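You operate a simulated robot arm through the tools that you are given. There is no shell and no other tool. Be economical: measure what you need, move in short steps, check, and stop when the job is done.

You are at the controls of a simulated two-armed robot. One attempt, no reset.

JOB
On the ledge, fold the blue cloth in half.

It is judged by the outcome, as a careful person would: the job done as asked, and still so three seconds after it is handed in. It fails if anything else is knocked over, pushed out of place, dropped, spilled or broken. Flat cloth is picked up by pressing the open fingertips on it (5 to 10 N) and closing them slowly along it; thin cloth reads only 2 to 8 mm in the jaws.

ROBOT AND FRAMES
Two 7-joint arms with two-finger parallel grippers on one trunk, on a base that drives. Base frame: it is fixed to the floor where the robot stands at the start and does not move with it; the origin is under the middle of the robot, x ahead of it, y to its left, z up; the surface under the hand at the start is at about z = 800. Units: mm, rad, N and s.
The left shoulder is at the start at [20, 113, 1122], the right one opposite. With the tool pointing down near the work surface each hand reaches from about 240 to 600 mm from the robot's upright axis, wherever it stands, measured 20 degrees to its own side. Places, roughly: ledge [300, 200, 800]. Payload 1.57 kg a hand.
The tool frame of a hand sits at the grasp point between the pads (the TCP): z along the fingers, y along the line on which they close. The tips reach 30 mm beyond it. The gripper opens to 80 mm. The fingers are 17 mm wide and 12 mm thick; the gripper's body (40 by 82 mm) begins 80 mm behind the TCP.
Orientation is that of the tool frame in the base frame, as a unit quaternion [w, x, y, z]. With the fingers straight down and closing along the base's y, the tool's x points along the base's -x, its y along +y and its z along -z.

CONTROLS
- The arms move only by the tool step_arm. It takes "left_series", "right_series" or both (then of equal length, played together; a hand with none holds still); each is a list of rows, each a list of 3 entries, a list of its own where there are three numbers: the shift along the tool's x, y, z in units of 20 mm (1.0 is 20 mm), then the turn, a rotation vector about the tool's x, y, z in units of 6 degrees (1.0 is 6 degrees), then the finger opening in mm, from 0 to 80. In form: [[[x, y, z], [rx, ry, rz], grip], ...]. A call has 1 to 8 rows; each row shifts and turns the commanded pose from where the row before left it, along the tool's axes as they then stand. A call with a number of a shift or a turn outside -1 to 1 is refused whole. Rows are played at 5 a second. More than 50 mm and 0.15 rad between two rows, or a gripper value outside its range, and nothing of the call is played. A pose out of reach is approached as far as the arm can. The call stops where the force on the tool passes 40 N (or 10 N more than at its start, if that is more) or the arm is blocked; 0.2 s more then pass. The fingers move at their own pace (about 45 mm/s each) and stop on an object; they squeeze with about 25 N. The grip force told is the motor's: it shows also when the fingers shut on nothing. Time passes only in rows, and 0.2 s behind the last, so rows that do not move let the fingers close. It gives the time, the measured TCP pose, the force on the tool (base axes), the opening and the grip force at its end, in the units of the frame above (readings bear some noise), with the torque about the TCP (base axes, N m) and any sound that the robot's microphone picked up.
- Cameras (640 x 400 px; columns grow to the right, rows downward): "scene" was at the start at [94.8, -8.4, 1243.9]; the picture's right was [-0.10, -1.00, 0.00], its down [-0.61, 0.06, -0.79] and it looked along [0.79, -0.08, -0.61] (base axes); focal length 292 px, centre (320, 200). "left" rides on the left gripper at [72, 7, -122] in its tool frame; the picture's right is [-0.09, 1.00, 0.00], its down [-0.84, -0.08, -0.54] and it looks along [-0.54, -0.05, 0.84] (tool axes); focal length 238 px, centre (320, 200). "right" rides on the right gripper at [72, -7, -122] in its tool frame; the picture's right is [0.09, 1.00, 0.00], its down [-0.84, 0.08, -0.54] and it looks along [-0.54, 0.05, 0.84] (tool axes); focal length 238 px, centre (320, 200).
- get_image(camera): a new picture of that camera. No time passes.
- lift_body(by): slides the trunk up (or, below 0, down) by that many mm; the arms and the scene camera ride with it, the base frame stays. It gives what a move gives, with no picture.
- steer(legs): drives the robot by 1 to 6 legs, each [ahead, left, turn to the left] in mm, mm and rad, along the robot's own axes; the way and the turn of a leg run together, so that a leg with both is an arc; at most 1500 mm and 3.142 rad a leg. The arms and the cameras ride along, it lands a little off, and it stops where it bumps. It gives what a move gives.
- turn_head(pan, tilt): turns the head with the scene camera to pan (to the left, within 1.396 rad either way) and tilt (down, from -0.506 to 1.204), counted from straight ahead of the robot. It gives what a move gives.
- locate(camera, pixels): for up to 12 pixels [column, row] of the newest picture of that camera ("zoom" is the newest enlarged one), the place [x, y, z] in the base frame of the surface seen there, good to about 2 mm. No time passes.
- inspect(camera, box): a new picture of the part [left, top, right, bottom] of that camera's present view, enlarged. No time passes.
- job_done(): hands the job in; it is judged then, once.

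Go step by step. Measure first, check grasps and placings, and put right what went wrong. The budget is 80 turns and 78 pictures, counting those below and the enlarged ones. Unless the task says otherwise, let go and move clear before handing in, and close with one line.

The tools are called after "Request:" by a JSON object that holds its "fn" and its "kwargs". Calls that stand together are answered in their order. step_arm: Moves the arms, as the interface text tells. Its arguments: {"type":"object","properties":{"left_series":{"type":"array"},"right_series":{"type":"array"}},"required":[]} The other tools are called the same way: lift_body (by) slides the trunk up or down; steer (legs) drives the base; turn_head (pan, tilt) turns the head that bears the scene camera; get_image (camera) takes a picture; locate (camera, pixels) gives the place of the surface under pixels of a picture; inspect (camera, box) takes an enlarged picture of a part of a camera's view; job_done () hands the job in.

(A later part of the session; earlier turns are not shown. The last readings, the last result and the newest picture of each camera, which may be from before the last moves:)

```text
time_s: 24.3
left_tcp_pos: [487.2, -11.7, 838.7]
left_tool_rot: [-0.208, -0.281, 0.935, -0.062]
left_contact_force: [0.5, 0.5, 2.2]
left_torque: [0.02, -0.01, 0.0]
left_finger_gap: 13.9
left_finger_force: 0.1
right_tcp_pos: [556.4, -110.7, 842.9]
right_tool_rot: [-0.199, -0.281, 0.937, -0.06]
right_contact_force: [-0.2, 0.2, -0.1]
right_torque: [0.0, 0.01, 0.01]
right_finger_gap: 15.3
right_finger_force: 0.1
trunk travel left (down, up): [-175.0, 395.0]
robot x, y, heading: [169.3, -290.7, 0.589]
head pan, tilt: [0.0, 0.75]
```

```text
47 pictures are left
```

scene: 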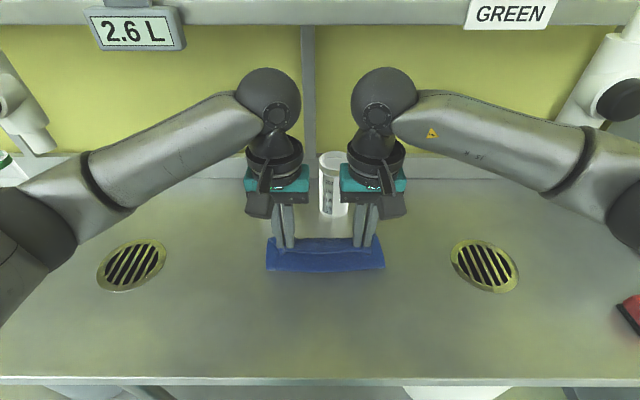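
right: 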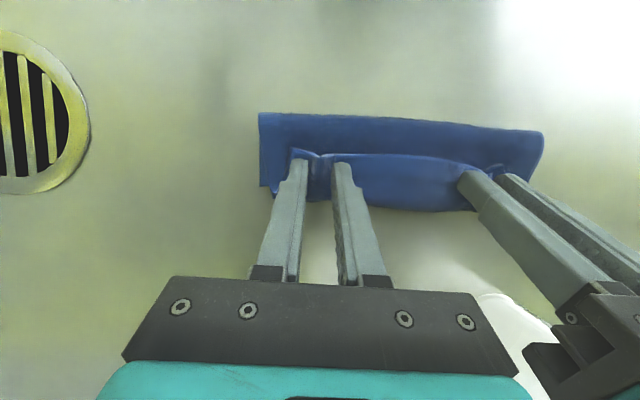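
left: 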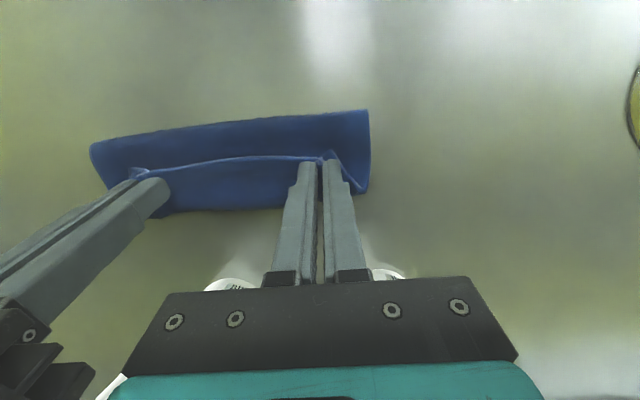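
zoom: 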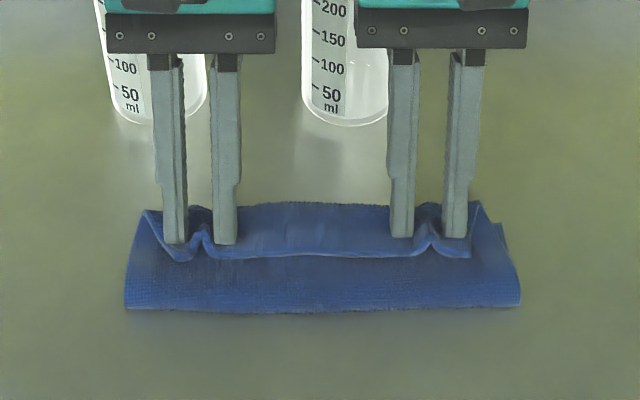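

The cloth is released. I'll withdraw both hands along their tool axes and look at how it relaxes.

Request:
{"fn": "step_arm", "kwargs": {"left_series": [[[0, 0, -0.2], [0, 0, 0], 16], [[0, 0, -0.8], [0, 0, 0], 16], [[0.5, 0, -0.8], [0, -1, 0], 16], [[0.8, 0, -0.8], [0, -1, 0], 16], [[0.8, 0, -0.8], [0, -1, 0], 16], [[0.8, 0.4, -0.8], [0, -1, 0], 16], [[0.8, 0.6, 0], [0, 0, 0], 16]], "right_series": [[[0, 0, -0.2], [0, 0, 0], 16], [[0, 0, -0.8], [0, 0, 0], 16], [[0.5, 0, -0.8], [0, -1, 0], 16], [[0.8, 0, -0.8], [0, -1, 0], 16], [[0.8, 0, -0.8], [0, -1, 0], 16], [[0.8, -0.4, -0.8], [0, -1, 0], 16], [[0.8, -0.6, 0], [0, 0, 0], 16]]}}

Request:
{"fn": "get_image", "kwargs": {"camera": "scene"}}

Request:
{"fn": "get_image", "kwargs": {"camera": "right"}}

```text
time_s: 25.9
left_tcp_pos: [441.1, -19.6, 936.0]
left_tool_rot: [-0.008, -0.288, 0.958, 0.0]
left_contact_force: [-0.1, -0.3, 0.0]
left_torque: [0.03, -0.01, 0.0]
left_finger_gap: 16.2
left_finger_force: 0.1
right_tcp_pos: [527.0, -153.9, 937.9]
right_tool_rot: [0.001, -0.288, 0.958, 0.0]
right_contact_force: [0.0, -0.6, -0.3]
right_torque: [-0.03, -0.01, -0.03]
right_finger_gap: 16.1
right_finger_force: 0.0
trunk travel left (down, up): [-175.0, 395.0]
robot x, y, heading: [167.4, -290.8, 0.593]
head pan, tilt: [0.0, 0.75]
heard: click
```

```text
46 pictures are left
```

scene: 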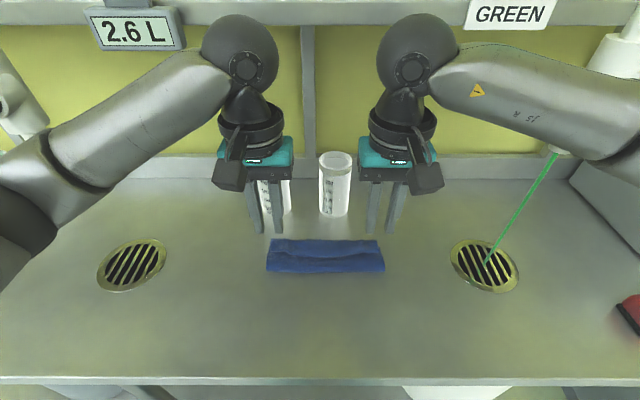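

```text
45 pictures are left
```

right: 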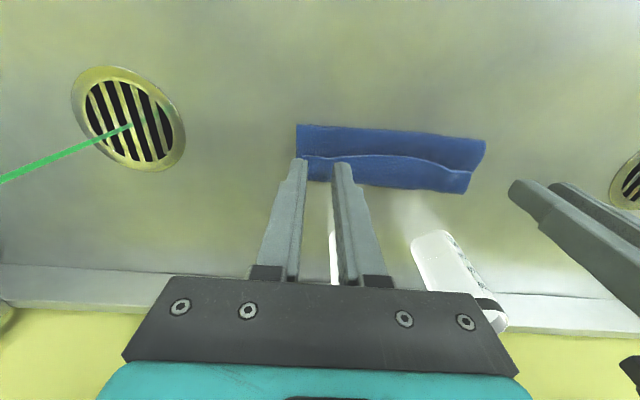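

The fold is made, but I heard a click and green liquid is now running from the right tap (555,150) into the drain: my right forearm touched its knob. I'll bring the right arm straight back to its earlier safe pose and check whether the flow stops.

Request:
{"fn": "step_arm", "kwargs": {"right_series": [[[0.9, 0.12, 0.3], [0, 0, 0], 16], [[0.9, 0.12, 0.3], [0, 0, 0], 16], [[0.9, 0.12, 0.3], [0, 0, 0], 16], [[0.9, 0.12, 0.3], [0, 0, 0], 16], [[0.7, 0.12, 0.3], [0, 0, 0], 16]]}}

Request:
{"fn": "turn_head", "kwargs": {"pan": -0.45, "tilt": 0.45}}

Request:
{"fn": "get_image", "kwargs": {"camera": "scene"}}

```text
time_s: 27.1
left_tcp_pos: [441.9, -17.8, 935.9]
left_tool_rot: [-0.01, -0.289, 0.957, -0.001]
left_contact_force: [-0.5, -0.5, -0.4]
left_torque: [-0.03, 0.01, 0.01]
left_finger_gap: 16.1
left_finger_force: 0.0
right_tcp_pos: [448.8, -192.6, 907.3]
right_tool_rot: [0.001, -0.288, 0.958, 0.0]
right_contact_force: [0.9, 0.1, -0.2]
right_torque: [-0.01, -0.01, 0.04]
right_finger_gap: 15.9
right_finger_force: 0.1
trunk travel left (down, up): [-175.0, 395.0]
robot x, y, heading: [166.9, -291.9, 0.585]
head pan, tilt: [0.0, 0.75]
```

```text
time_s: 28.0
left_tcp_pos: [440.7, -18.5, 935.8]
left_tool_rot: [-0.01, -0.288, 0.958, -0.002]
left_contact_force: [-0.4, 0.3, -0.5]
left_torque: [0.02, 0.02, 0.02]
left_finger_gap: 16.0
left_finger_force: 0.1
right_tcp_pos: [449.2, -192.5, 907.2]
right_tool_rot: [0.0, -0.289, 0.957, 0.0]
right_contact_force: [0.2, -0.2, 0.3]
right_torque: [-0.03, 0.01, -0.01]
right_finger_gap: 16.0
right_finger_force: 0.1
trunk travel left (down, up): [-175.0, 395.0]
robot x, y, heading: [172.0, -290.6, 0.59]
head pan, tilt: [-0.45, 0.45]
```

```text
44 pictures are left
```

scene: 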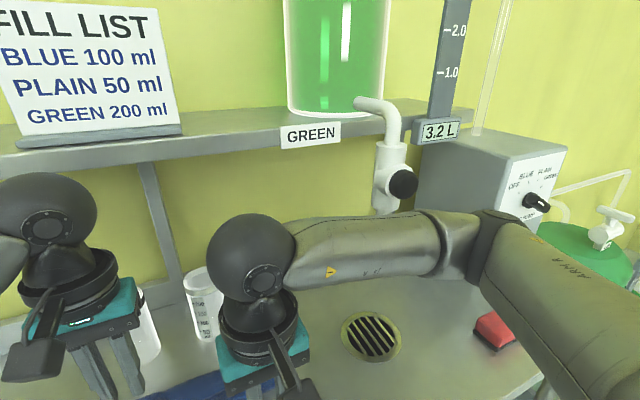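

The stream appears to have stopped, with nothing falling between the spout (385,215) and the drain (370,335), and the scale still reads 3.2 L. I'll zoom in to make sure and check for puddles.

Request:
{"fn": "inspect", "kwargs": {"camera": "scene", "box": [270, 80, 530, 370]}}

Request:
{"fn": "turn_head", "kwargs": {"pan": 0.0, "tilt": 0.75}}

Request:
{"fn": "get_image", "kwargs": {"camera": "scene"}}

```text
1.38 times, centred on (400, 225) of scene
```

zoom: 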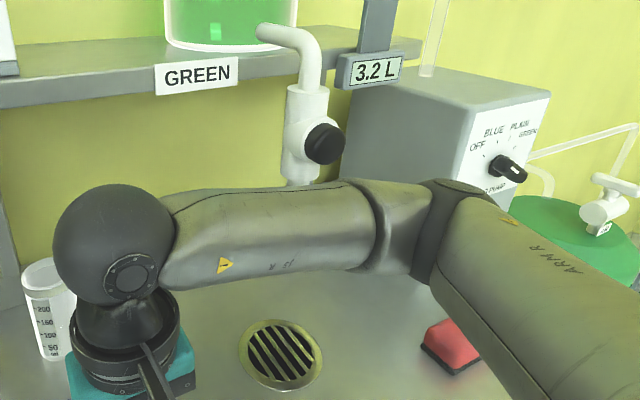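

```text
time_s: 28.9
left_tcp_pos: [441.0, -19.6, 934.2]
left_tool_rot: [-0.009, -0.288, 0.958, 0.0]
left_contact_force: [-0.6, 0.9, 0.0]
left_torque: [0.02, 0.02, -0.01]
left_finger_gap: 15.9
left_finger_force: 0.2
right_tcp_pos: [449.5, -191.5, 908.9]
right_tool_rot: [0.0, -0.288, 0.958, 0.0]
right_contact_force: [-0.1, 0.8, -0.2]
right_torque: [-0.01, 0.01, 0.02]
right_finger_gap: 16.0
right_finger_force: 0.0
trunk travel left (down, up): [-175.0, 395.0]
robot x, y, heading: [163.6, -290.0, 0.586]
head pan, tilt: [0.0, 0.75]
```

```text
42 pictures are left
```

scene: 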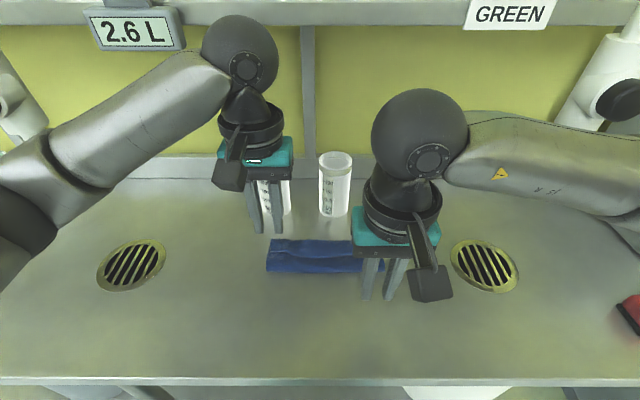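

The flow has stopped and there is no puddle, so the tap closes itself. From now on the right hand stays low and near. I'll zoom in on the cloth.

Request:
{"fn": "step_arm", "kwargs": {"right_series": [[[0, -0.9, 0], [0, 0, 0], 16], [[0, -0.9, 0], [0, 0, 0], 16], [[0, -0.9, 0], [0, 0, 0], 16]]}}

Request:
{"fn": "inspect", "kwargs": {"camera": "scene", "box": [230, 200, 420, 320]}}

Request:
{"fn": "get_image", "kwargs": {"camera": "left"}}

```text
time_s: 29.7
left_tcp_pos: [441.1, -19.3, 935.7]
left_tool_rot: [-0.01, -0.288, 0.958, -0.001]
left_contact_force: [-0.3, 0.9, 0.1]
left_torque: [-0.03, 0.01, -0.02]
left_finger_gap: 15.9
left_finger_force: 0.1
right_tcp_pos: [478.3, -236.1, 907.2]
right_tool_rot: [-0.001, -0.29, 0.957, 0.0]
right_contact_force: [0.0, -0.5, -0.8]
right_torque: [-0.01, 0.01, 0.02]
right_finger_gap: 15.9
right_finger_force: 0.0
trunk travel left (down, up): [-175.0, 395.0]
robot x, y, heading: [168.8, -291.4, 0.589]
head pan, tilt: [0.0, 0.75]
```

```text
3.33 times, centred on (325, 260) of scene
```

zoom: 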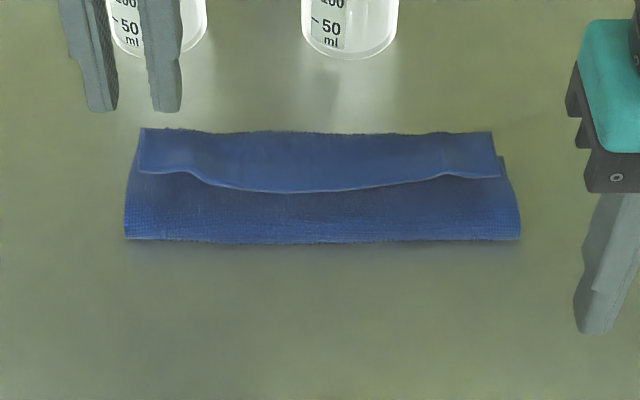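

```text
40 pictures are left
```

left: 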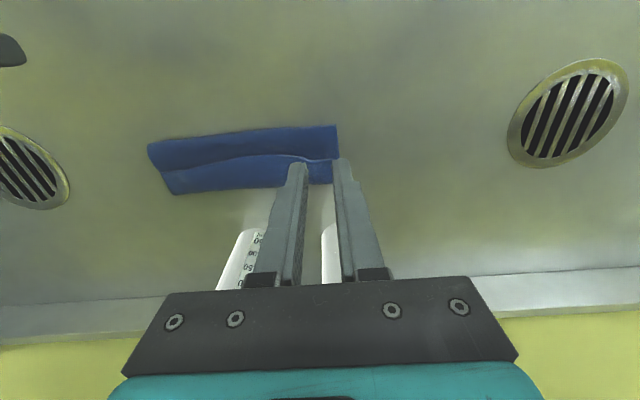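

The far ~30 mm of the top layer is turned back on itself and the crease sits too far out, so it isn't a clean half yet. I'll back the base 50 mm for clearance from the taps, then re-grip just the flap's free edge and redo the final lay-down.

Request:
{"fn": "steer", "kwargs": {"legs": [[-50, 0, 0]]}}

Request:
{"fn": "get_image", "kwargs": {"camera": "scene"}}

```text
time_s: 30.6
left_tcp_pos: [401.3, -45.9, 936.6]
left_tool_rot: [-0.01, -0.289, 0.957, -0.002]
left_contact_force: [-0.6, 0.8, -0.1]
left_torque: [0.01, 0.02, 0.04]
left_finger_gap: 15.7
left_finger_force: 0.0
right_tcp_pos: [438.5, -263.0, 907.4]
right_tool_rot: [0.001, -0.289, 0.957, 0.0]
right_contact_force: [-0.9, -0.2, 0.1]
right_torque: [0.0, 0.0, 0.05]
right_finger_gap: 15.7
right_finger_force: 0.0
trunk travel left (down, up): [-175.0, 395.0]
robot x, y, heading: [126.8, -318.5, 0.589]
head pan, tilt: [0.0, 0.75]
```

```text
39 pictures are left
```

scene: 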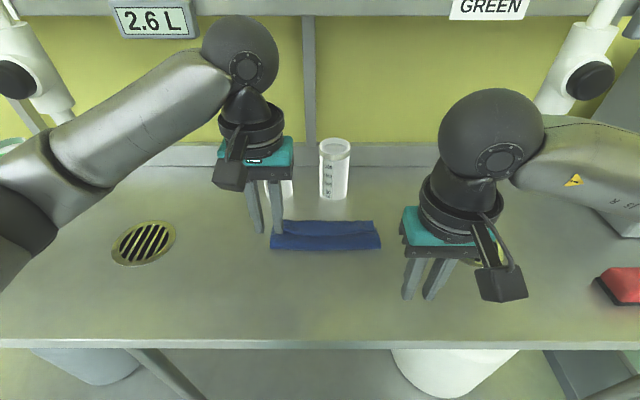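

Request:
{"fn": "inspect", "kwargs": {"camera": "scene", "box": [255, 205, 395, 265]}}

```text
4.57 times, centred on (325, 235) of scene
```

zoom: 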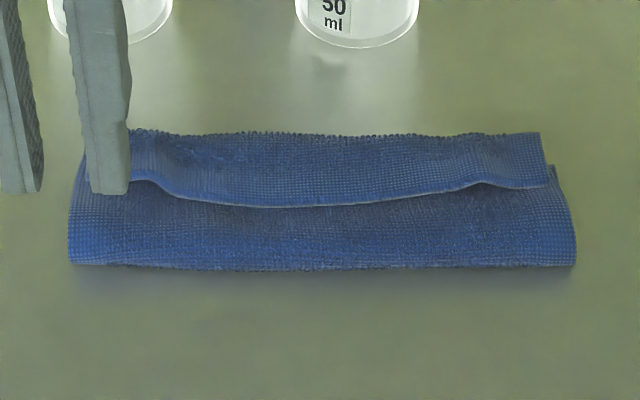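

The flap edge runs from about (135,180) through (310,205) to (545,187) in the zoom. I'll measure it along with the crease, the far bend and the visible corners.

Request:
{"fn": "locate", "kwargs": {"camera": "zoom", "pixels": [[150, 182], [190, 197], [310, 203], [440, 193], [480, 180], [543, 184], [310, 138], [530, 137], [560, 185], [75, 258], [320, 262], [570, 258]]}}

```text
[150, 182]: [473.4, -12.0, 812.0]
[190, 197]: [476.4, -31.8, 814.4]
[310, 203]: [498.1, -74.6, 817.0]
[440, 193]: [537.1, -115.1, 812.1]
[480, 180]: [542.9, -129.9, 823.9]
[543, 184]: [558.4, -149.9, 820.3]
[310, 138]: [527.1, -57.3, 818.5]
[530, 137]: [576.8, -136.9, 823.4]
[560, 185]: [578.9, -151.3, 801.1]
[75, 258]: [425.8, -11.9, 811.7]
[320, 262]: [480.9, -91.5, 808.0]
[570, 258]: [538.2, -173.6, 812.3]
```

The flap edge is at p≈380 near the natural buckles at q≈280 and q≈408. I'll hover both hands just over the flap edge there, with the right hand staying low.

Request:
{"fn": "step_arm", "kwargs": {"left_series": [[[-0.445, -0.125, 0.44], [0, 0, 0], 24], [[-0.445, -0.125, 0.44], [0, 0, 0], 24], [[-0.445, -0.125, 0.44], [0, 0, 0], 24], [[-0.445, -0.125, 0.44], [0, 0, 0], 24], [[-0.445, -0.125, 0.44], [0, 0, 0], 24], [[-0.445, -0.125, 0.44], [0, 0, 0], 24], [[-0.445, -0.125, 0.44], [0, 0, 0], 24], [[-0.445, -0.125, 0.44], [0, 0, 0], 24]], "right_series": [[[-1, 0.335, 0.27], [0, 0, 0], 24], [[-1, 0.335, 0.27], [0, 0, 0], 24], [[-1, 0.335, 0.27], [0, 0, 0], 24], [[-1, 0.335, 0.27], [0, 0, 0], 24], [[-1, 0.335, 0.27], [0, 0, 0], 24], [[-1, 0.335, 0.27], [0, 0, 0], 24], [[-1, 0.335, 0.27], [0, 0, 0], 24], [[-1, 0.335, 0.27], [0, 0, 0], 24]]}}

Request:
{"fn": "get_image", "kwargs": {"camera": "scene"}}

Request:
{"fn": "get_image", "kwargs": {"camera": "right"}}

Request:
{"fn": "get_image", "kwargs": {"camera": "left"}}

```text
time_s: 32.5
left_tcp_pos: [470.4, -24.2, 862.6]
left_tool_rot: [-0.01, -0.288, 0.958, -0.001]
left_contact_force: [-0.3, 0.4, 0.7]
left_torque: [0.0, -0.01, 0.0]
left_finger_gap: 23.8
left_finger_force: 0.1
right_tcp_pos: [541.7, -127.4, 863.6]
right_tool_rot: [0.0, -0.287, 0.958, -0.001]
right_contact_force: [0.1, 0.6, 0.0]
right_torque: [-0.02, -0.03, -0.01]
right_finger_gap: 24.0
right_finger_force: 0.2
trunk travel left (down, up): [-175.0, 395.0]
robot x, y, heading: [128.3, -316.8, 0.591]
head pan, tilt: [0.0, 0.75]
```

```text
37 pictures are left
```

scene: 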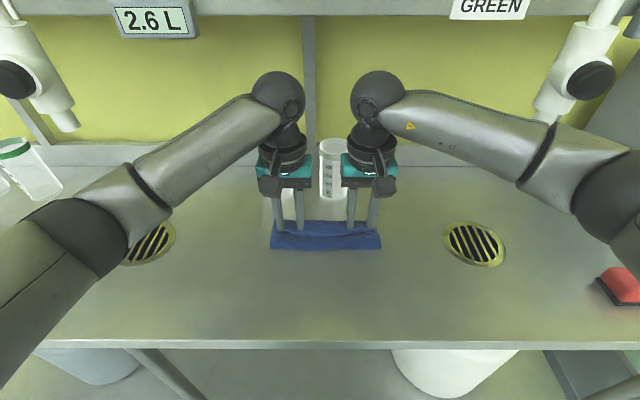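

```text
36 pictures are left
```

right: 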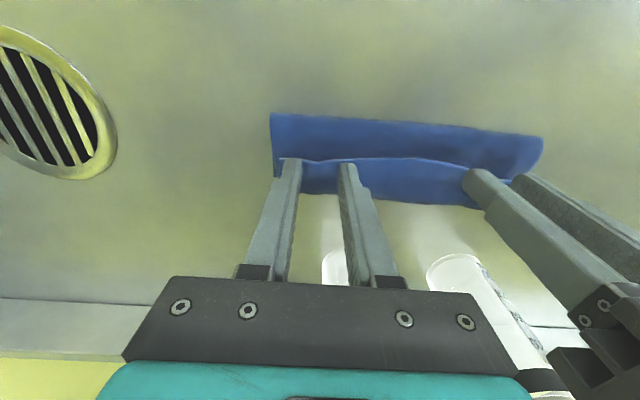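

```text
35 pictures are left
```

left: 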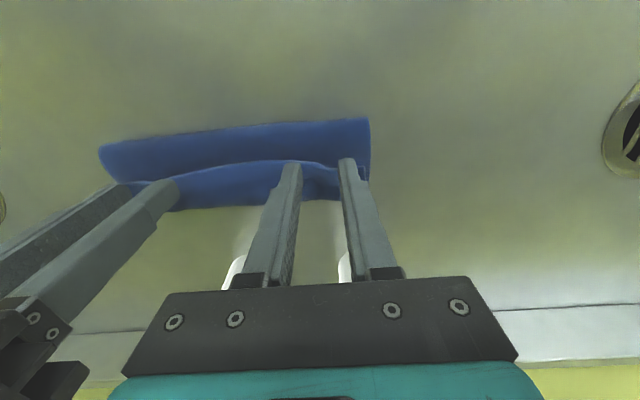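

The arms now clear the taps well and the fingertips straddle the buckles at the flap edge. I'll lower until there is light contact.

Request:
{"fn": "step_arm", "kwargs": {"left_series": [[[0, 0, 0.3], [0, 0, 0], 24], [[0, 0, 0.3], [0, 0, 0], 24], [[0, 0, 0.2], [0, 0, 0], 24], [[0, 0, 0], [0, 0, 0], 24]], "right_series": [[[0, 0, 0.3], [0, 0, 0], 24], [[0, 0, 0.3], [0, 0, 0], 24], [[0, 0, 0.2], [0, 0, 0], 24], [[0, 0, 0], [0, 0, 0], 24]]}}

```text
time_s: 33.5
left_tcp_pos: [470.7, -24.7, 848.5]
left_tool_rot: [-0.01, -0.288, 0.958, -0.002]
left_contact_force: [-0.2, 0.3, -0.3]
left_torque: [-0.01, 0.0, 0.02]
left_finger_gap: 23.7
left_finger_force: 0.1
right_tcp_pos: [542.8, -128.3, 848.1]
right_tool_rot: [0.0, -0.29, 0.957, 0.0]
right_contact_force: [-0.7, 0.4, -0.6]
right_torque: [0.0, -0.01, 0.03]
right_finger_gap: 24.2
right_finger_force: 0.0
trunk travel left (down, up): [-175.0, 395.0]
robot x, y, heading: [126.9, -318.5, 0.593]
head pan, tilt: [0.0, 0.75]
```

Request:
{"fn": "step_arm", "kwargs": {"left_series": [[[0, 0, 0.15], [0, 0, 0], 24], [[0, 0, 0.15], [0, 0, 0], 24], [[0, 0, 0], [0, 0, 0], 24]], "right_series": [[[0, 0, 0.15], [0, 0, 0], 24], [[0, 0, 0.15], [0, 0, 0], 24], [[0, 0, 0], [0, 0, 0], 24]]}}

Request:
{"fn": "inspect", "kwargs": {"camera": "scene", "box": [255, 195, 395, 265]}}

```text
time_s: 34.2
left_tcp_pos: [469.9, -23.9, 842.0]
left_tool_rot: [-0.01, -0.287, 0.958, 0.0]
left_contact_force: [-0.1, -0.9, -0.2]
left_torque: [-0.05, 0.04, 0.02]
left_finger_gap: 24.3
left_finger_force: 0.7
right_tcp_pos: [541.7, -128.4, 842.5]
right_tool_rot: [0.0, -0.288, 0.957, 0.0]
right_contact_force: [0.4, -0.2, 0.2]
right_torque: [0.0, 0.01, 0.03]
right_finger_gap: 24.4
right_finger_force: 0.1
trunk travel left (down, up): [-175.0, 395.0]
robot x, y, heading: [128.8, -315.8, 0.587]
head pan, tilt: [0.0, 0.75]
```

```text
4.57 times, centred on (325, 230) of scene
```

zoom: 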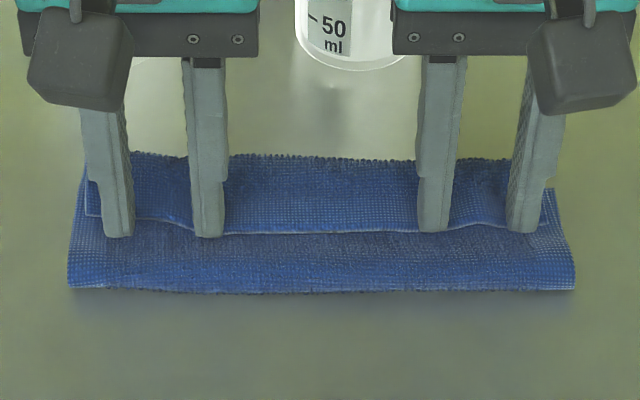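

The tips are at the flap edge but not loaded yet. I'll press a few more millimetres.

Request:
{"fn": "step_arm", "kwargs": {"left_series": [[[0, 0, 0.1], [0, 0, 0], 24], [[0, 0, 0.05], [0, 0, 0], 24], [[0, 0, 0], [0, 0, 0], 24]], "right_series": [[[0, 0, 0.1], [0, 0, 0], 24], [[0, 0, 0.05], [0, 0, 0], 24], [[0, 0, 0], [0, 0, 0], 24]]}}

```text
time_s: 35.0
left_tcp_pos: [470.2, -23.6, 839.3]
left_tool_rot: [-0.01, -0.287, 0.958, -0.001]
left_contact_force: [0.8, -1.1, 3.8]
left_torque: [-0.03, -0.01, -0.01]
left_finger_gap: 24.4
left_finger_force: 0.1
right_tcp_pos: [541.6, -130.0, 840.3]
right_tool_rot: [0.0, -0.289, 0.957, 0.001]
right_contact_force: [-0.7, 1.0, 3.6]
right_torque: [0.06, 0.0, -0.03]
right_finger_gap: 24.3
right_finger_force: 0.3
trunk travel left (down, up): [-175.0, 395.0]
robot x, y, heading: [128.7, -315.0, 0.582]
head pan, tilt: [0.0, 0.75]
```

Both press lightly at about 3.7 N, which is good for taking just the flap. I'll close slowly.

Request:
{"fn": "step_arm", "kwargs": {"left_series": [[[0, 0, 0.02], [0, 0, 0], 21], [[0, 0, 0], [0, 0, 0], 18], [[0, 0, 0], [0, 0, 0], 15], [[0, 0, 0], [0, 0, 0], 12], [[0, 0, 0], [0, 0, 0], 9], [[0, 0, 0], [0, 0, 0], 6], [[0, 0, 0], [0, 0, 0], 3], [[0, 0, 0], [0, 0, 0], 0]], "right_series": [[[0, 0, 0.02], [0, 0, 0], 21], [[0, 0, 0], [0, 0, 0], 18], [[0, 0, 0], [0, 0, 0], 15], [[0, 0, 0], [0, 0, 0], 12], [[0, 0, 0], [0, 0, 0], 9], [[0, 0, 0], [0, 0, 0], 6], [[0, 0, 0], [0, 0, 0], 3], [[0, 0, 0], [0, 0, 0], 0]]}}

Request:
{"fn": "inspect", "kwargs": {"camera": "scene", "box": [255, 195, 395, 265]}}

```text
time_s: 36.9
left_tcp_pos: [470.5, -25.4, 838.6]
left_tool_rot: [-0.009, -0.287, 0.958, -0.002]
left_contact_force: [1.8, -2.9, 3.1]
left_torque: [-0.13, -0.07, -0.05]
left_finger_gap: 2.5
left_finger_force: 18.6
right_tcp_pos: [541.1, -129.0, 840.2]
right_tool_rot: [0.0, -0.289, 0.957, 0.001]
right_contact_force: [-1.2, 2.8, 3.3]
right_torque: [0.08, 0.04, 0.04]
right_finger_gap: 3.0
right_finger_force: 24.4
trunk travel left (down, up): [-175.0, 395.0]
robot x, y, heading: [127.0, -314.6, 0.585]
head pan, tilt: [0.0, 0.75]
```

```text
4.57 times, centred on (325, 230) of scene
```

zoom: 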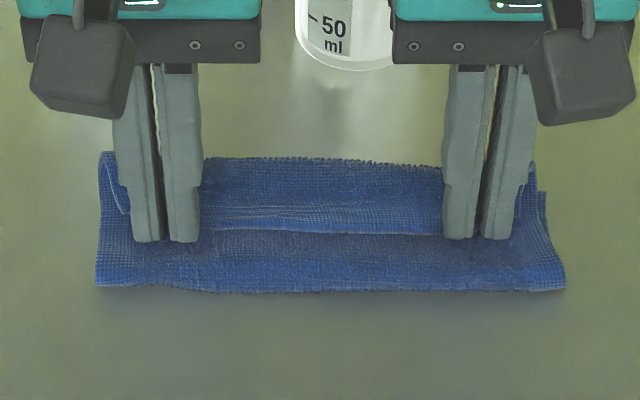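

Both jaws read thin cloth (2.5 and 3 mm). I'll lift 30 mm and check that only the flap rises.

Request:
{"fn": "step_arm", "kwargs": {"left_series": [[[0, 0, 0], [0, 0, 0], 0], [[0, 0, -0.5], [0, 0, 0], 0], [[0, 0, -0.5], [0, 0, 0], 0], [[0, 0, -0.5], [0, 0, 0], 0]], "right_series": [[[0, 0, 0], [0, 0, 0], 0], [[0, 0, -0.5], [0, 0, 0], 0], [[0, 0, -0.5], [0, 0, 0], 0], [[0, 0, -0.5], [0, 0, 0], 0]]}}

Request:
{"fn": "inspect", "kwargs": {"camera": "scene", "box": [255, 195, 395, 265]}}

Request:
{"fn": "get_image", "kwargs": {"camera": "right"}}

```text
time_s: 37.9
left_tcp_pos: [470.4, -23.9, 869.6]
left_tool_rot: [-0.01, -0.289, 0.957, -0.002]
left_contact_force: [2.0, -4.0, 0.1]
left_torque: [-0.14, -0.11, -0.07]
left_finger_gap: 1.8
left_finger_force: 23.7
right_tcp_pos: [541.4, -130.0, 869.4]
right_tool_rot: [-0.001, -0.289, 0.957, 0.0]
right_contact_force: [-1.6, 4.8, 0.9]
right_torque: [0.09, 0.09, 0.06]
right_finger_gap: 3.0
right_finger_force: 24.1
trunk travel left (down, up): [-175.0, 395.0]
robot x, y, heading: [124.6, -314.1, 0.587]
head pan, tilt: [0.0, 0.75]
```

```text
4.57 times, centred on (325, 230) of scene
```

zoom: 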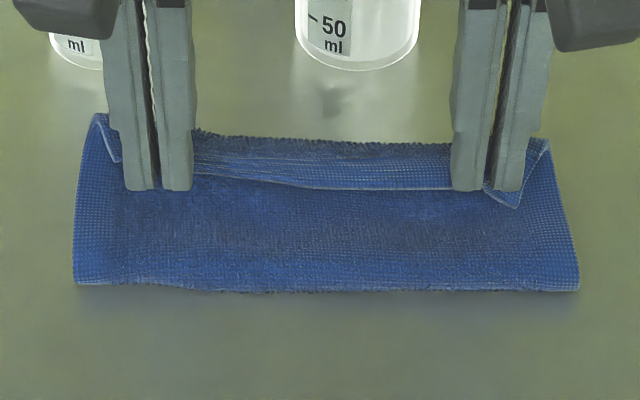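

```text
31 pictures are left
```

right: 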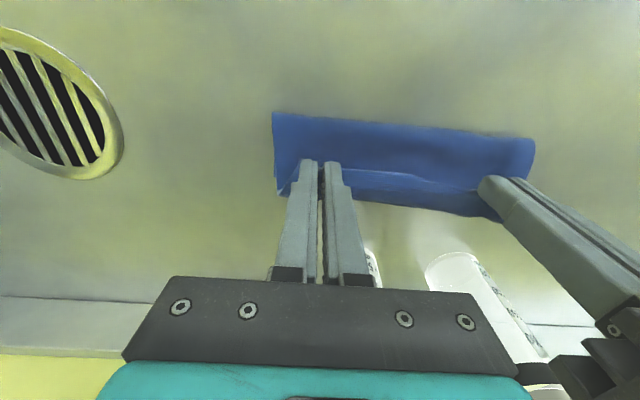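

Only the flap rises. I'll check where the crease sits now, at zoom (80,280), (320,288) and (575,285), before the final lay-down.

Request:
{"fn": "locate", "kwargs": {"camera": "zoom", "pixels": [[80, 278], [200, 285], [320, 287], [450, 286], [573, 284], [90, 200], [560, 200], [320, 230], [320, 188], [320, 140]]}}

Request:
{"fn": "locate", "kwargs": {"camera": "right", "pixels": [[276, 188], [283, 193], [274, 116], [420, 205], [530, 142]]}}

```text
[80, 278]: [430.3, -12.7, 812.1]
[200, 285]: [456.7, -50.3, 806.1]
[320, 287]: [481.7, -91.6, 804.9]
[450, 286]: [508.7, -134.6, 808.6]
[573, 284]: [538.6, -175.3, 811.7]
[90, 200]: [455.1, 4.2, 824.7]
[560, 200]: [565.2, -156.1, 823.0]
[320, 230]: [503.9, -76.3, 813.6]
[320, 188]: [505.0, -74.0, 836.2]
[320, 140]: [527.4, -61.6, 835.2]
```

```text
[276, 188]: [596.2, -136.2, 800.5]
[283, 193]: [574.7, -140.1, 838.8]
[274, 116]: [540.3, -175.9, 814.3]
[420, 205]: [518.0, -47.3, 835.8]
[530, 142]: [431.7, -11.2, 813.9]
```

The crease is still at p≈351 because the top layer is bowed. I'll raise the edge above the crease so the sheet hangs straight, which lets the crease settle back.

Request:
{"fn": "step_arm", "kwargs": {"left_series": [[[0.2, 0, -0.5], [0, 0, 0], 0], [[0.5, 0, -0.5], [0, 0, 0], 0], [[0.6, 0, -0.4], [0, 0, 0], 0], [[0.6, 0, -0.2], [0, 0, 0], 0], [[0, 0, 0], [0, 0, 0], 0]], "right_series": [[[0.2, 0, -0.5], [0, 0, 0], 0], [[0.5, 0, -0.5], [0, 0, 0], 0], [[0.6, 0, -0.4], [0, 0, 0], 0], [[0.6, 0, -0.2], [0, 0, 0], 0], [[0, 0, 0], [0, 0, 0], 0]]}}

Request:
{"fn": "inspect", "kwargs": {"camera": "scene", "box": [245, 175, 405, 275]}}

Request:
{"fn": "get_image", "kwargs": {"camera": "right"}}

```text
time_s: 39.0
left_tcp_pos: [439.6, -44.4, 900.6]
left_tool_rot: [-0.01, -0.288, 0.958, -0.002]
left_contact_force: [1.9, -3.8, 0.5]
left_torque: [-0.16, -0.07, -0.07]
left_finger_gap: 2.0
left_finger_force: 23.9
right_tcp_pos: [511.0, -150.4, 902.5]
right_tool_rot: [0.0, -0.289, 0.957, 0.0]
right_contact_force: [-2.7, 4.2, 0.4]
right_torque: [0.15, 0.04, 0.06]
right_finger_gap: 2.9
right_finger_force: 24.6
trunk travel left (down, up): [-175.0, 395.0]
robot x, y, heading: [125.0, -320.2, 0.588]
head pan, tilt: [0.0, 0.75]
```

```text
4.00 times, centred on (325, 225) of scene
```

zoom: 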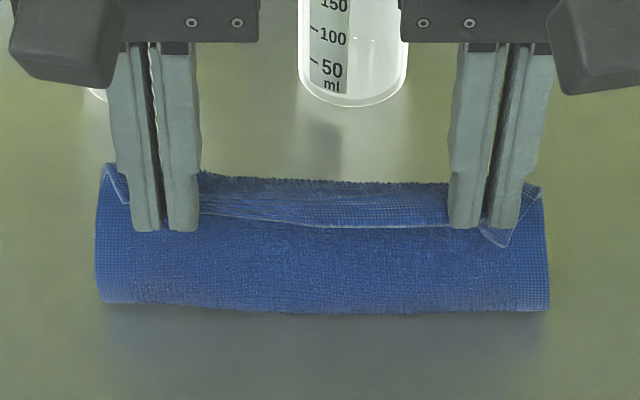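

```text
29 pictures are left
```

right: 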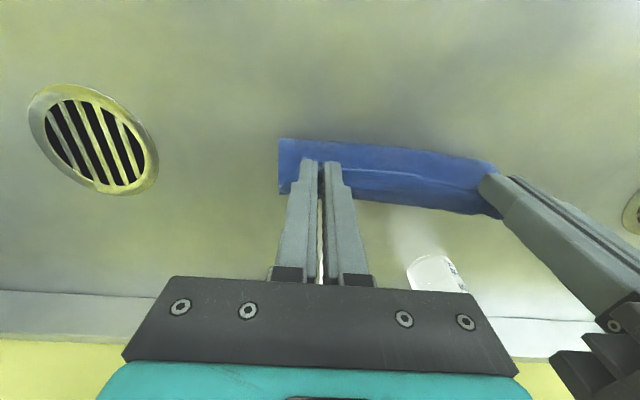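

Request:
{"fn": "locate", "kwargs": {"camera": "zoom", "pixels": [[103, 298], [320, 308], [545, 302], [320, 270], [320, 240], [320, 222], [320, 185], [110, 168], [540, 190]]}}

Request:
{"fn": "locate", "kwargs": {"camera": "right", "pixels": [[281, 142], [281, 190], [284, 187], [420, 207], [420, 214]]}}

```text
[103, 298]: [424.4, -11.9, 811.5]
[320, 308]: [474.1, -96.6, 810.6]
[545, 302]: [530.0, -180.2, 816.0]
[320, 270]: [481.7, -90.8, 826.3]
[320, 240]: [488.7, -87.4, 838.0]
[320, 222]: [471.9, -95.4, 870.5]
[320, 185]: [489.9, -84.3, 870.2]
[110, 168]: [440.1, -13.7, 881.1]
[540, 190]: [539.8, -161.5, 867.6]
```

```text
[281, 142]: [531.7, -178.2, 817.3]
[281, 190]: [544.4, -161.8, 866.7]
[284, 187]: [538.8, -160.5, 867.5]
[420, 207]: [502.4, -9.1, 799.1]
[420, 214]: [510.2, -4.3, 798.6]
```

The crease is back at p≈342. Next I'll lean both wrists 36° away while swinging the edge over, which keeps the bend at the pinch open so it springs flat on release.

Request:
{"fn": "step_arm", "kwargs": {"left_series": [[[-0.44, 0, 0.05], [0, 1, 0], 0], [[-0.44, 0, 0.05], [0, 1, 0], 0], [[-0.44, 0, 0.05], [0, 1, 0], 0], [[-0.44, 0, 0.05], [0, 1, 0], 0], [[-0.44, 0, 0.05], [0, 1, 0], 0], [[-0.44, 0, 0.05], [0, 1, 0], 0]], "right_series": [[[-0.44, 0, 0.05], [0, 1, 0], 0], [[-0.44, 0, 0.05], [0, 1, 0], 0], [[-0.44, 0, 0.05], [0, 1, 0], 0], [[-0.44, 0, 0.05], [0, 1, 0], 0], [[-0.44, 0, 0.05], [0, 1, 0], 0], [[-0.44, 0, 0.05], [0, 1, 0], 0]]}}

Request:
{"fn": "get_image", "kwargs": {"camera": "scene"}}

Request:
{"fn": "inspect", "kwargs": {"camera": "scene", "box": [245, 175, 405, 275]}}

```text
time_s: 40.5
left_tcp_pos: [461.2, -37.0, 890.0]
left_tool_rot: [-0.304, -0.273, 0.908, -0.091]
left_contact_force: [0.4, -0.3, -0.3]
left_torque: [-0.02, 0.01, 0.02]
left_finger_gap: 2.2
left_finger_force: 23.9
left hand out of reach, approached as far as the arm can: row 6
right_tcp_pos: [548.1, -126.9, 885.8]
right_tool_rot: [-0.272, -0.278, 0.918, -0.081]
right_contact_force: [-0.3, 0.6, 0.0]
right_torque: [0.04, 0.06, 0.03]
right_finger_gap: 3.1
right_finger_force: 24.5
right hand out of reach, approached as far as the arm can: row 6
trunk travel left (down, up): [-175.0, 395.0]
robot x, y, heading: [127.9, -312.9, 0.591]
head pan, tilt: [0.0, 0.75]
```

```text
28 pictures are left
```

scene: 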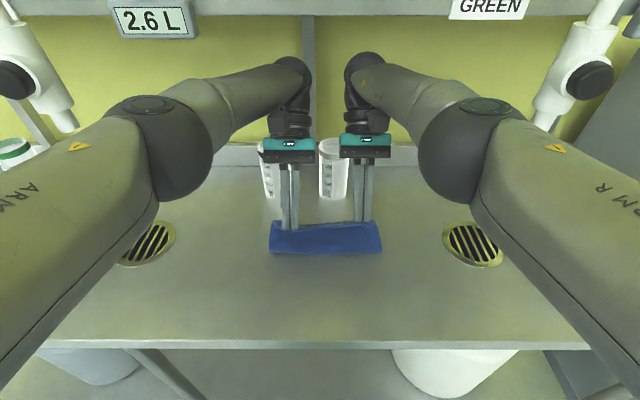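

```text
4.00 times, centred on (325, 225) of scene
```

zoom: 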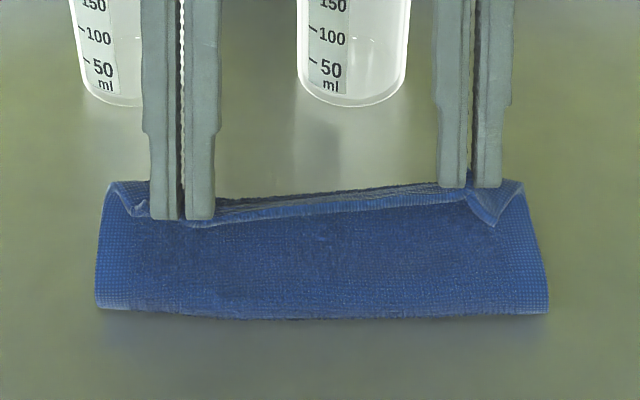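

Both arms reached their limit and the left lags the right by 22 mm. I'll bring the right back level with the left, then drive the base forward 25 mm to carry both.

Request:
{"fn": "step_arm", "kwargs": {"right_series": [[[0.42, 0, 0.27], [0, 0, 0], 0], [[0.42, 0, 0.27], [0, 0, 0], 0]]}}

Request:
{"fn": "steer", "kwargs": {"legs": [[25, 0, 0]]}}

Request:
{"fn": "inspect", "kwargs": {"camera": "scene", "box": [245, 185, 405, 285]}}

Request:
{"fn": "get_image", "kwargs": {"camera": "right"}}

```text
time_s: 41.0
left_tcp_pos: [460.4, -36.2, 890.4]
left_tool_rot: [-0.304, -0.274, 0.908, -0.091]
left_contact_force: [1.6, -1.2, -0.7]
left_torque: [-0.05, -0.01, -0.01]
left_finger_gap: 2.1
left_finger_force: 23.5
right_tcp_pos: [530.7, -137.9, 884.5]
right_tool_rot: [-0.271, -0.277, 0.918, -0.081]
right_contact_force: [-0.5, 1.3, 0.3]
right_torque: [0.04, 0.0, 0.0]
right_finger_gap: 2.8
right_finger_force: 23.8
trunk travel left (down, up): [-175.0, 395.0]
robot x, y, heading: [126.9, -317.4, 0.592]
head pan, tilt: [0.0, 0.75]
```

```text
time_s: 41.9
left_tcp_pos: [481.4, -21.9, 889.8]
left_tool_rot: [-0.306, -0.275, 0.907, -0.092]
left_contact_force: [0.4, -0.2, 1.0]
left_torque: [-0.06, -0.04, 0.0]
left_finger_gap: 1.8
left_finger_force: 23.2
right_tcp_pos: [551.7, -122.1, 885.9]
right_tool_rot: [-0.272, -0.277, 0.918, -0.083]
right_contact_force: [-0.4, 1.5, -0.3]
right_torque: [0.06, 0.04, 0.0]
right_finger_gap: 3.1
right_finger_force: 23.9
trunk travel left (down, up): [-175.0, 395.0]
robot x, y, heading: [148.5, -302.5, 0.59]
head pan, tilt: [0.0, 0.75]
```

```text
4.00 times, centred on (325, 235) of scene
```

zoom: 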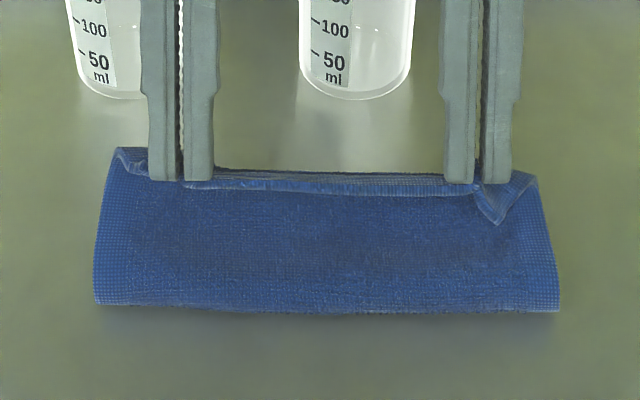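

```text
25 pictures are left
```

right: 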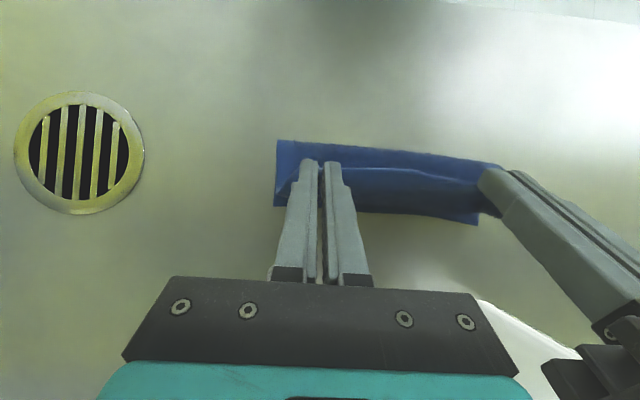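

The sheet is now nearly straight from the crease to the edge. I'll check the numbers before releasing.

Request:
{"fn": "locate", "kwargs": {"camera": "zoom", "pixels": [[100, 300], [325, 307], [553, 306], [325, 250], [325, 210], [325, 190], [325, 174], [120, 152], [530, 178]]}}

Request:
{"fn": "locate", "kwargs": {"camera": "right", "pixels": [[278, 204], [280, 145], [440, 217], [475, 222]]}}

```text
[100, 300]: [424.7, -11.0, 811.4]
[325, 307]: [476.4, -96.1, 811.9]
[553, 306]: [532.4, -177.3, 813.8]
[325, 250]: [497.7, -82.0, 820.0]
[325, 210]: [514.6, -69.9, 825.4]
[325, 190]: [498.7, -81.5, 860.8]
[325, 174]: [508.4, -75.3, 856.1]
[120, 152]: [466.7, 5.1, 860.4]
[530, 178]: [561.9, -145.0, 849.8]
```

```text
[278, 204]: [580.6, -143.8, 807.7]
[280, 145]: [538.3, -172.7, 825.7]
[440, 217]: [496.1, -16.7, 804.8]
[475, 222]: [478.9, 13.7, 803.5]
```

The sheet still has slack, with the edge at (p 370, z 861) while the layer bows out to p 390. I'll drive 18 mm more and raise 8 mm to take the slack out.

Request:
{"fn": "steer", "kwargs": {"legs": [[18, 0, 0]]}}

Request:
{"fn": "step_arm", "kwargs": {"left_series": [[[0.23, 0, -0.32], [0, 0, 0], 0], [[0, 0, 0], [0, 0, 0], 0]], "right_series": [[[0.23, 0, -0.32], [0, 0, 0], 0], [[0, 0, 0], [0, 0, 0], 0]]}}

Request:
{"fn": "get_image", "kwargs": {"camera": "scene"}}

Request:
{"fn": "inspect", "kwargs": {"camera": "scene", "box": [245, 185, 405, 285]}}

```text
time_s: 42.6
left_tcp_pos: [496.6, -12.6, 889.5]
left_tool_rot: [-0.306, -0.274, 0.907, -0.091]
left_contact_force: [-0.1, -0.4, -0.2]
left_torque: [-0.05, -0.04, 0.01]
left_finger_gap: 2.2
left_finger_force: 24.2
right_tcp_pos: [567.3, -112.9, 884.9]
right_tool_rot: [-0.272, -0.278, 0.918, -0.081]
right_contact_force: [-0.1, 0.8, -0.1]
right_torque: [0.04, 0.02, -0.02]
right_finger_gap: 3.0
right_finger_force: 23.8
trunk travel left (down, up): [-175.0, 395.0]
robot x, y, heading: [164.1, -294.6, 0.589]
head pan, tilt: [0.0, 0.75]
```

```text
time_s: 43.2
left_tcp_pos: [496.3, -11.6, 897.6]
left_tool_rot: [-0.305, -0.275, 0.907, -0.091]
left_contact_force: [1.5, -1.2, -0.9]
left_torque: [-0.04, -0.03, 0.05]
left_finger_gap: 2.0
left_finger_force: 23.5
right_tcp_pos: [566.5, -114.0, 893.7]
right_tool_rot: [-0.272, -0.278, 0.918, -0.081]
right_contact_force: [-0.7, 1.2, 0.4]
right_torque: [0.04, 0.05, 0.01]
right_finger_gap: 2.8
right_finger_force: 24.1
trunk travel left (down, up): [-175.0, 395.0]
robot x, y, heading: [163.7, -294.7, 0.589]
head pan, tilt: [0.0, 0.75]
```

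```text
24 pictures are left
```

scene: 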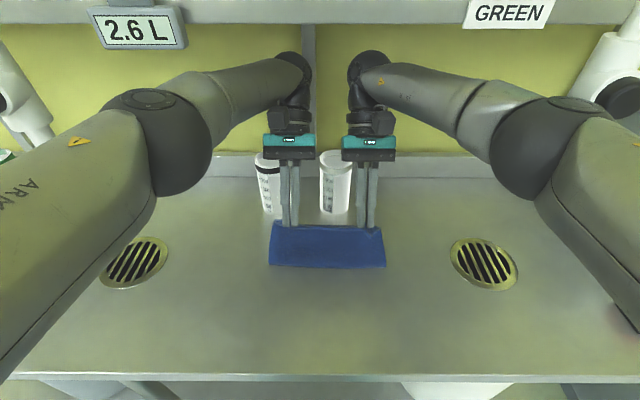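

```text
4.00 times, centred on (325, 235) of scene
```

zoom: 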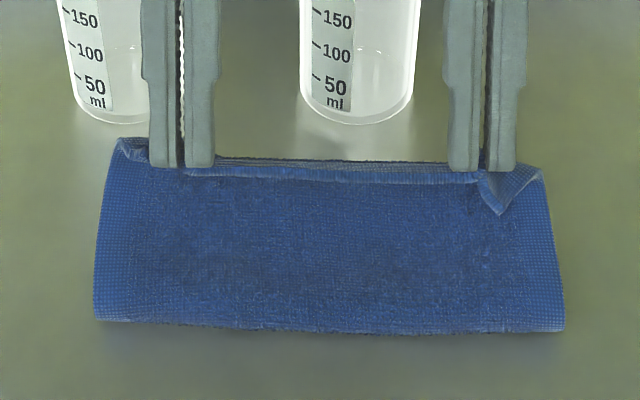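

The sheet is now stretched cleanly over the far side with only a tiny stub at the pinch. I'll open the fingers and let it fall.

Request:
{"fn": "step_arm", "kwargs": {"left_series": [[[0, 0, 0], [0, 0, 0], 20], [[0, 0, 0], [0, 0, 0], 20], [[0, 0, 0], [0, 0, 0], 20]], "right_series": [[[0, 0, 0], [0, 0, 0], 20], [[0, 0, 0], [0, 0, 0], 20], [[0, 0, 0], [0, 0, 0], 20]]}}

Request:
{"fn": "inspect", "kwargs": {"camera": "scene", "box": [245, 185, 405, 285]}}

```text
time_s: 44.0
left_tcp_pos: [496.6, -11.2, 896.6]
left_tool_rot: [-0.305, -0.274, 0.908, -0.09]
left_contact_force: [0.0, 0.9, 0.1]
left_torque: [0.0, -0.01, 0.02]
left_finger_gap: 19.9
left_finger_force: 0.1
right_tcp_pos: [566.2, -115.2, 893.4]
right_tool_rot: [-0.272, -0.277, 0.918, -0.082]
right_contact_force: [-0.6, -0.2, 0.2]
right_torque: [-0.01, 0.03, 0.01]
right_finger_gap: 20.0
right_finger_force: 0.2
trunk travel left (down, up): [-175.0, 395.0]
robot x, y, heading: [162.5, -292.0, 0.591]
head pan, tilt: [0.0, 0.75]
```

```text
4.00 times, centred on (325, 235) of scene
```

zoom: 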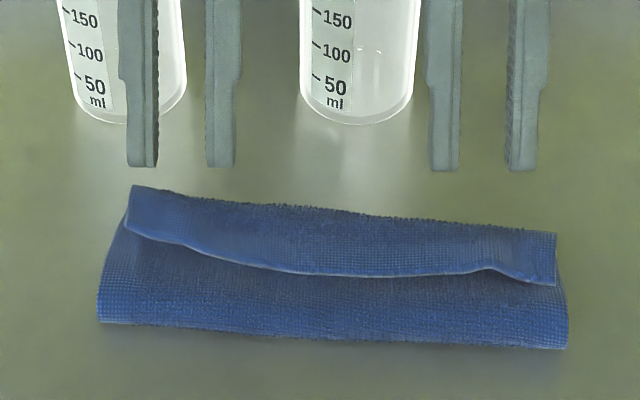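

The limp cloth dropped straight and re-formed the turn-back, so it has to be laid down rather than dropped. It hangs plumb, so the right path is a 45° line down from above the crease (p 337, height 77) to the far edge. I'll measure it for a narrow re-grip.

Request:
{"fn": "locate", "kwargs": {"camera": "zoom", "pixels": [[128, 228], [190, 246], [270, 270], [340, 274], [440, 272], [490, 266], [552, 282], [105, 318], [330, 335], [560, 344], [340, 215], [550, 236]]}}

```text
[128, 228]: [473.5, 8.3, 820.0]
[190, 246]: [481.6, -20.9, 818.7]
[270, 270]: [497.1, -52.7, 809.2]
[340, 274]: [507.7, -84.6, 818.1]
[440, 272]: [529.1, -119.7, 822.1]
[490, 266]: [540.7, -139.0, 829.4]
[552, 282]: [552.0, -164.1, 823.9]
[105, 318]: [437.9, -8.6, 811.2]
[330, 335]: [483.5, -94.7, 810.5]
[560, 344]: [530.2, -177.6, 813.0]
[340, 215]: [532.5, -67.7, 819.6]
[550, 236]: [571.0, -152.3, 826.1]
```

The flap edge runs skewed, p≈390 at left (q 283) and p≈373 at right (q 410). I'll straighten the hands to vertical over those points with only about 6 mm of overlap.

Request:
{"fn": "step_arm", "kwargs": {"left_series": [[[0.076, 0, 0.33], [0, -1, 0], 22], [[0.076, 0, 0.33], [0, -1, 0], 22], [[0.076, 0, 0.33], [0, -1, 0], 22], [[0.076, 0, 0.33], [0, -1, 0], 22], [[0.076, 0, 0.33], [0, -1, 0], 22], [[0.076, 0, 0.33], [0, -1, 0], 22], [[0, 0, 0], [0, -0.2, 0], 22]], "right_series": [[[0.21, 0, 0.34], [0, -0.92, 0], 22], [[0.21, 0, 0.34], [0, -0.92, 0], 22], [[0.21, 0, 0.34], [0, -0.92, 0], 22], [[0.21, 0, 0.34], [0, -0.92, 0], 22], [[0.21, 0, 0.34], [0, -0.92, 0], 22], [[0.21, 0, 0.34], [0, -0.92, 0], 22], [[0, 0, 0], [0, 0, 0], 22]]}}

Request:
{"fn": "inspect", "kwargs": {"camera": "scene", "box": [245, 185, 405, 285]}}

```text
time_s: 45.6
left_tcp_pos: [477.1, -23.4, 865.3]
left_tool_rot: [0.002, -0.289, 0.957, 0.001]
left_contact_force: [-0.3, -0.5, 0.4]
left_torque: [0.02, -0.03, 0.02]
left_finger_gap: 22.0
left_finger_force: 0.0
right_tcp_pos: [535.0, -131.6, 863.0]
right_tool_rot: [0.001, -0.289, 0.957, 0.001]
right_contact_force: [0.3, 0.3, 0.1]
right_torque: [-0.01, 0.0, -0.01]
right_finger_gap: 22.2
right_finger_force: 0.1
trunk travel left (down, up): [-175.0, 395.0]
robot x, y, heading: [164.3, -293.9, 0.588]
head pan, tilt: [0.0, 0.75]
```

```text
4.00 times, centred on (325, 235) of scene
```

zoom: 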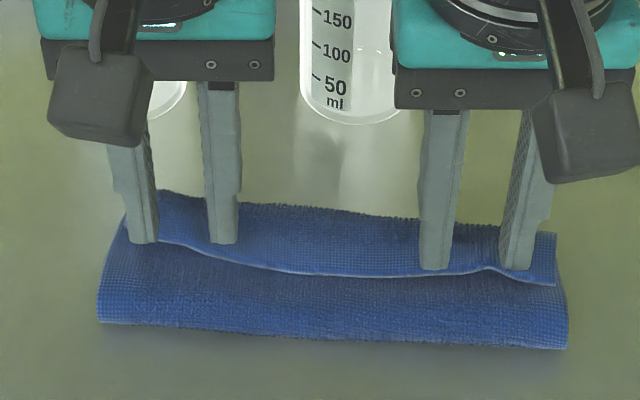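

The right is well placed. I'll shift the left 5 mm forward and 3 mm inward, then lower both near contact.

Request:
{"fn": "step_arm", "kwargs": {"left_series": [[[-0.25, -0.15, 0.3], [0, 0, 0], 22], [[0, 0, 0.5], [0, 0, 0], 22], [[0, 0, 0.35], [0, 0, 0], 22], [[0, 0, 0.1], [0, 0, 0], 22], [[0, 0, 0], [0, 0, 0], 22]], "right_series": [[[0, 0, 0.3], [0, 0, 0], 22], [[0, 0, 0.4], [0, 0, 0], 22], [[0, 0, 0.35], [0, 0, 0], 22], [[0, 0, 0.1], [0, 0, 0], 22], [[0, 0, 0], [0, 0, 0], 22]]}}

```text
time_s: 46.8
left_tcp_pos: [482.4, -23.6, 842.6]
left_tool_rot: [0.001, -0.289, 0.957, 0.002]
left_contact_force: [0.5, -0.4, 0.2]
left_torque: [-0.05, -0.02, 0.02]
left_finger_gap: 21.8
left_finger_force: 0.1
right_tcp_pos: [536.2, -133.1, 842.1]
right_tool_rot: [0.001, -0.289, 0.957, 0.001]
right_contact_force: [-0.5, 0.7, 1.8]
right_torque: [-0.01, -0.03, -0.02]
right_finger_gap: 21.7
right_finger_force: 0.0
trunk travel left (down, up): [-175.0, 395.0]
robot x, y, heading: [162.5, -292.6, 0.594]
head pan, tilt: [0.0, 0.75]
```

Request:
{"fn": "step_arm", "kwargs": {"left_series": [[[0, 0, 0.1], [0, 0, 0], 22], [[0, 0, 0.07], [0, 0, 0], 22], [[0, 0, 0], [0, 0, 0], 22]], "right_series": [[[0, 0, 0.06], [0, 0, 0], 22], [[0, 0, 0.02], [0, 0, 0], 22], [[0, 0, 0], [0, 0, 0], 22]]}}

```text
time_s: 47.6
left_tcp_pos: [483.5, -22.7, 837.6]
left_tool_rot: [0.001, -0.289, 0.957, 0.0]
left_contact_force: [-1.1, -0.1, 10.8]
left_torque: [-0.05, -0.05, 0.03]
left_finger_gap: 21.9
left_finger_force: 0.1
right_tcp_pos: [534.6, -132.9, 839.7]
right_tool_rot: [0.003, -0.289, 0.957, 0.002]
right_contact_force: [0.6, 1.2, 3.8]
right_torque: [0.07, -0.03, 0.0]
right_finger_gap: 22.0
right_finger_force: 0.0
trunk travel left (down, up): [-175.0, 395.0]
robot x, y, heading: [166.1, -292.9, 0.587]
head pan, tilt: [0.0, 0.75]
```

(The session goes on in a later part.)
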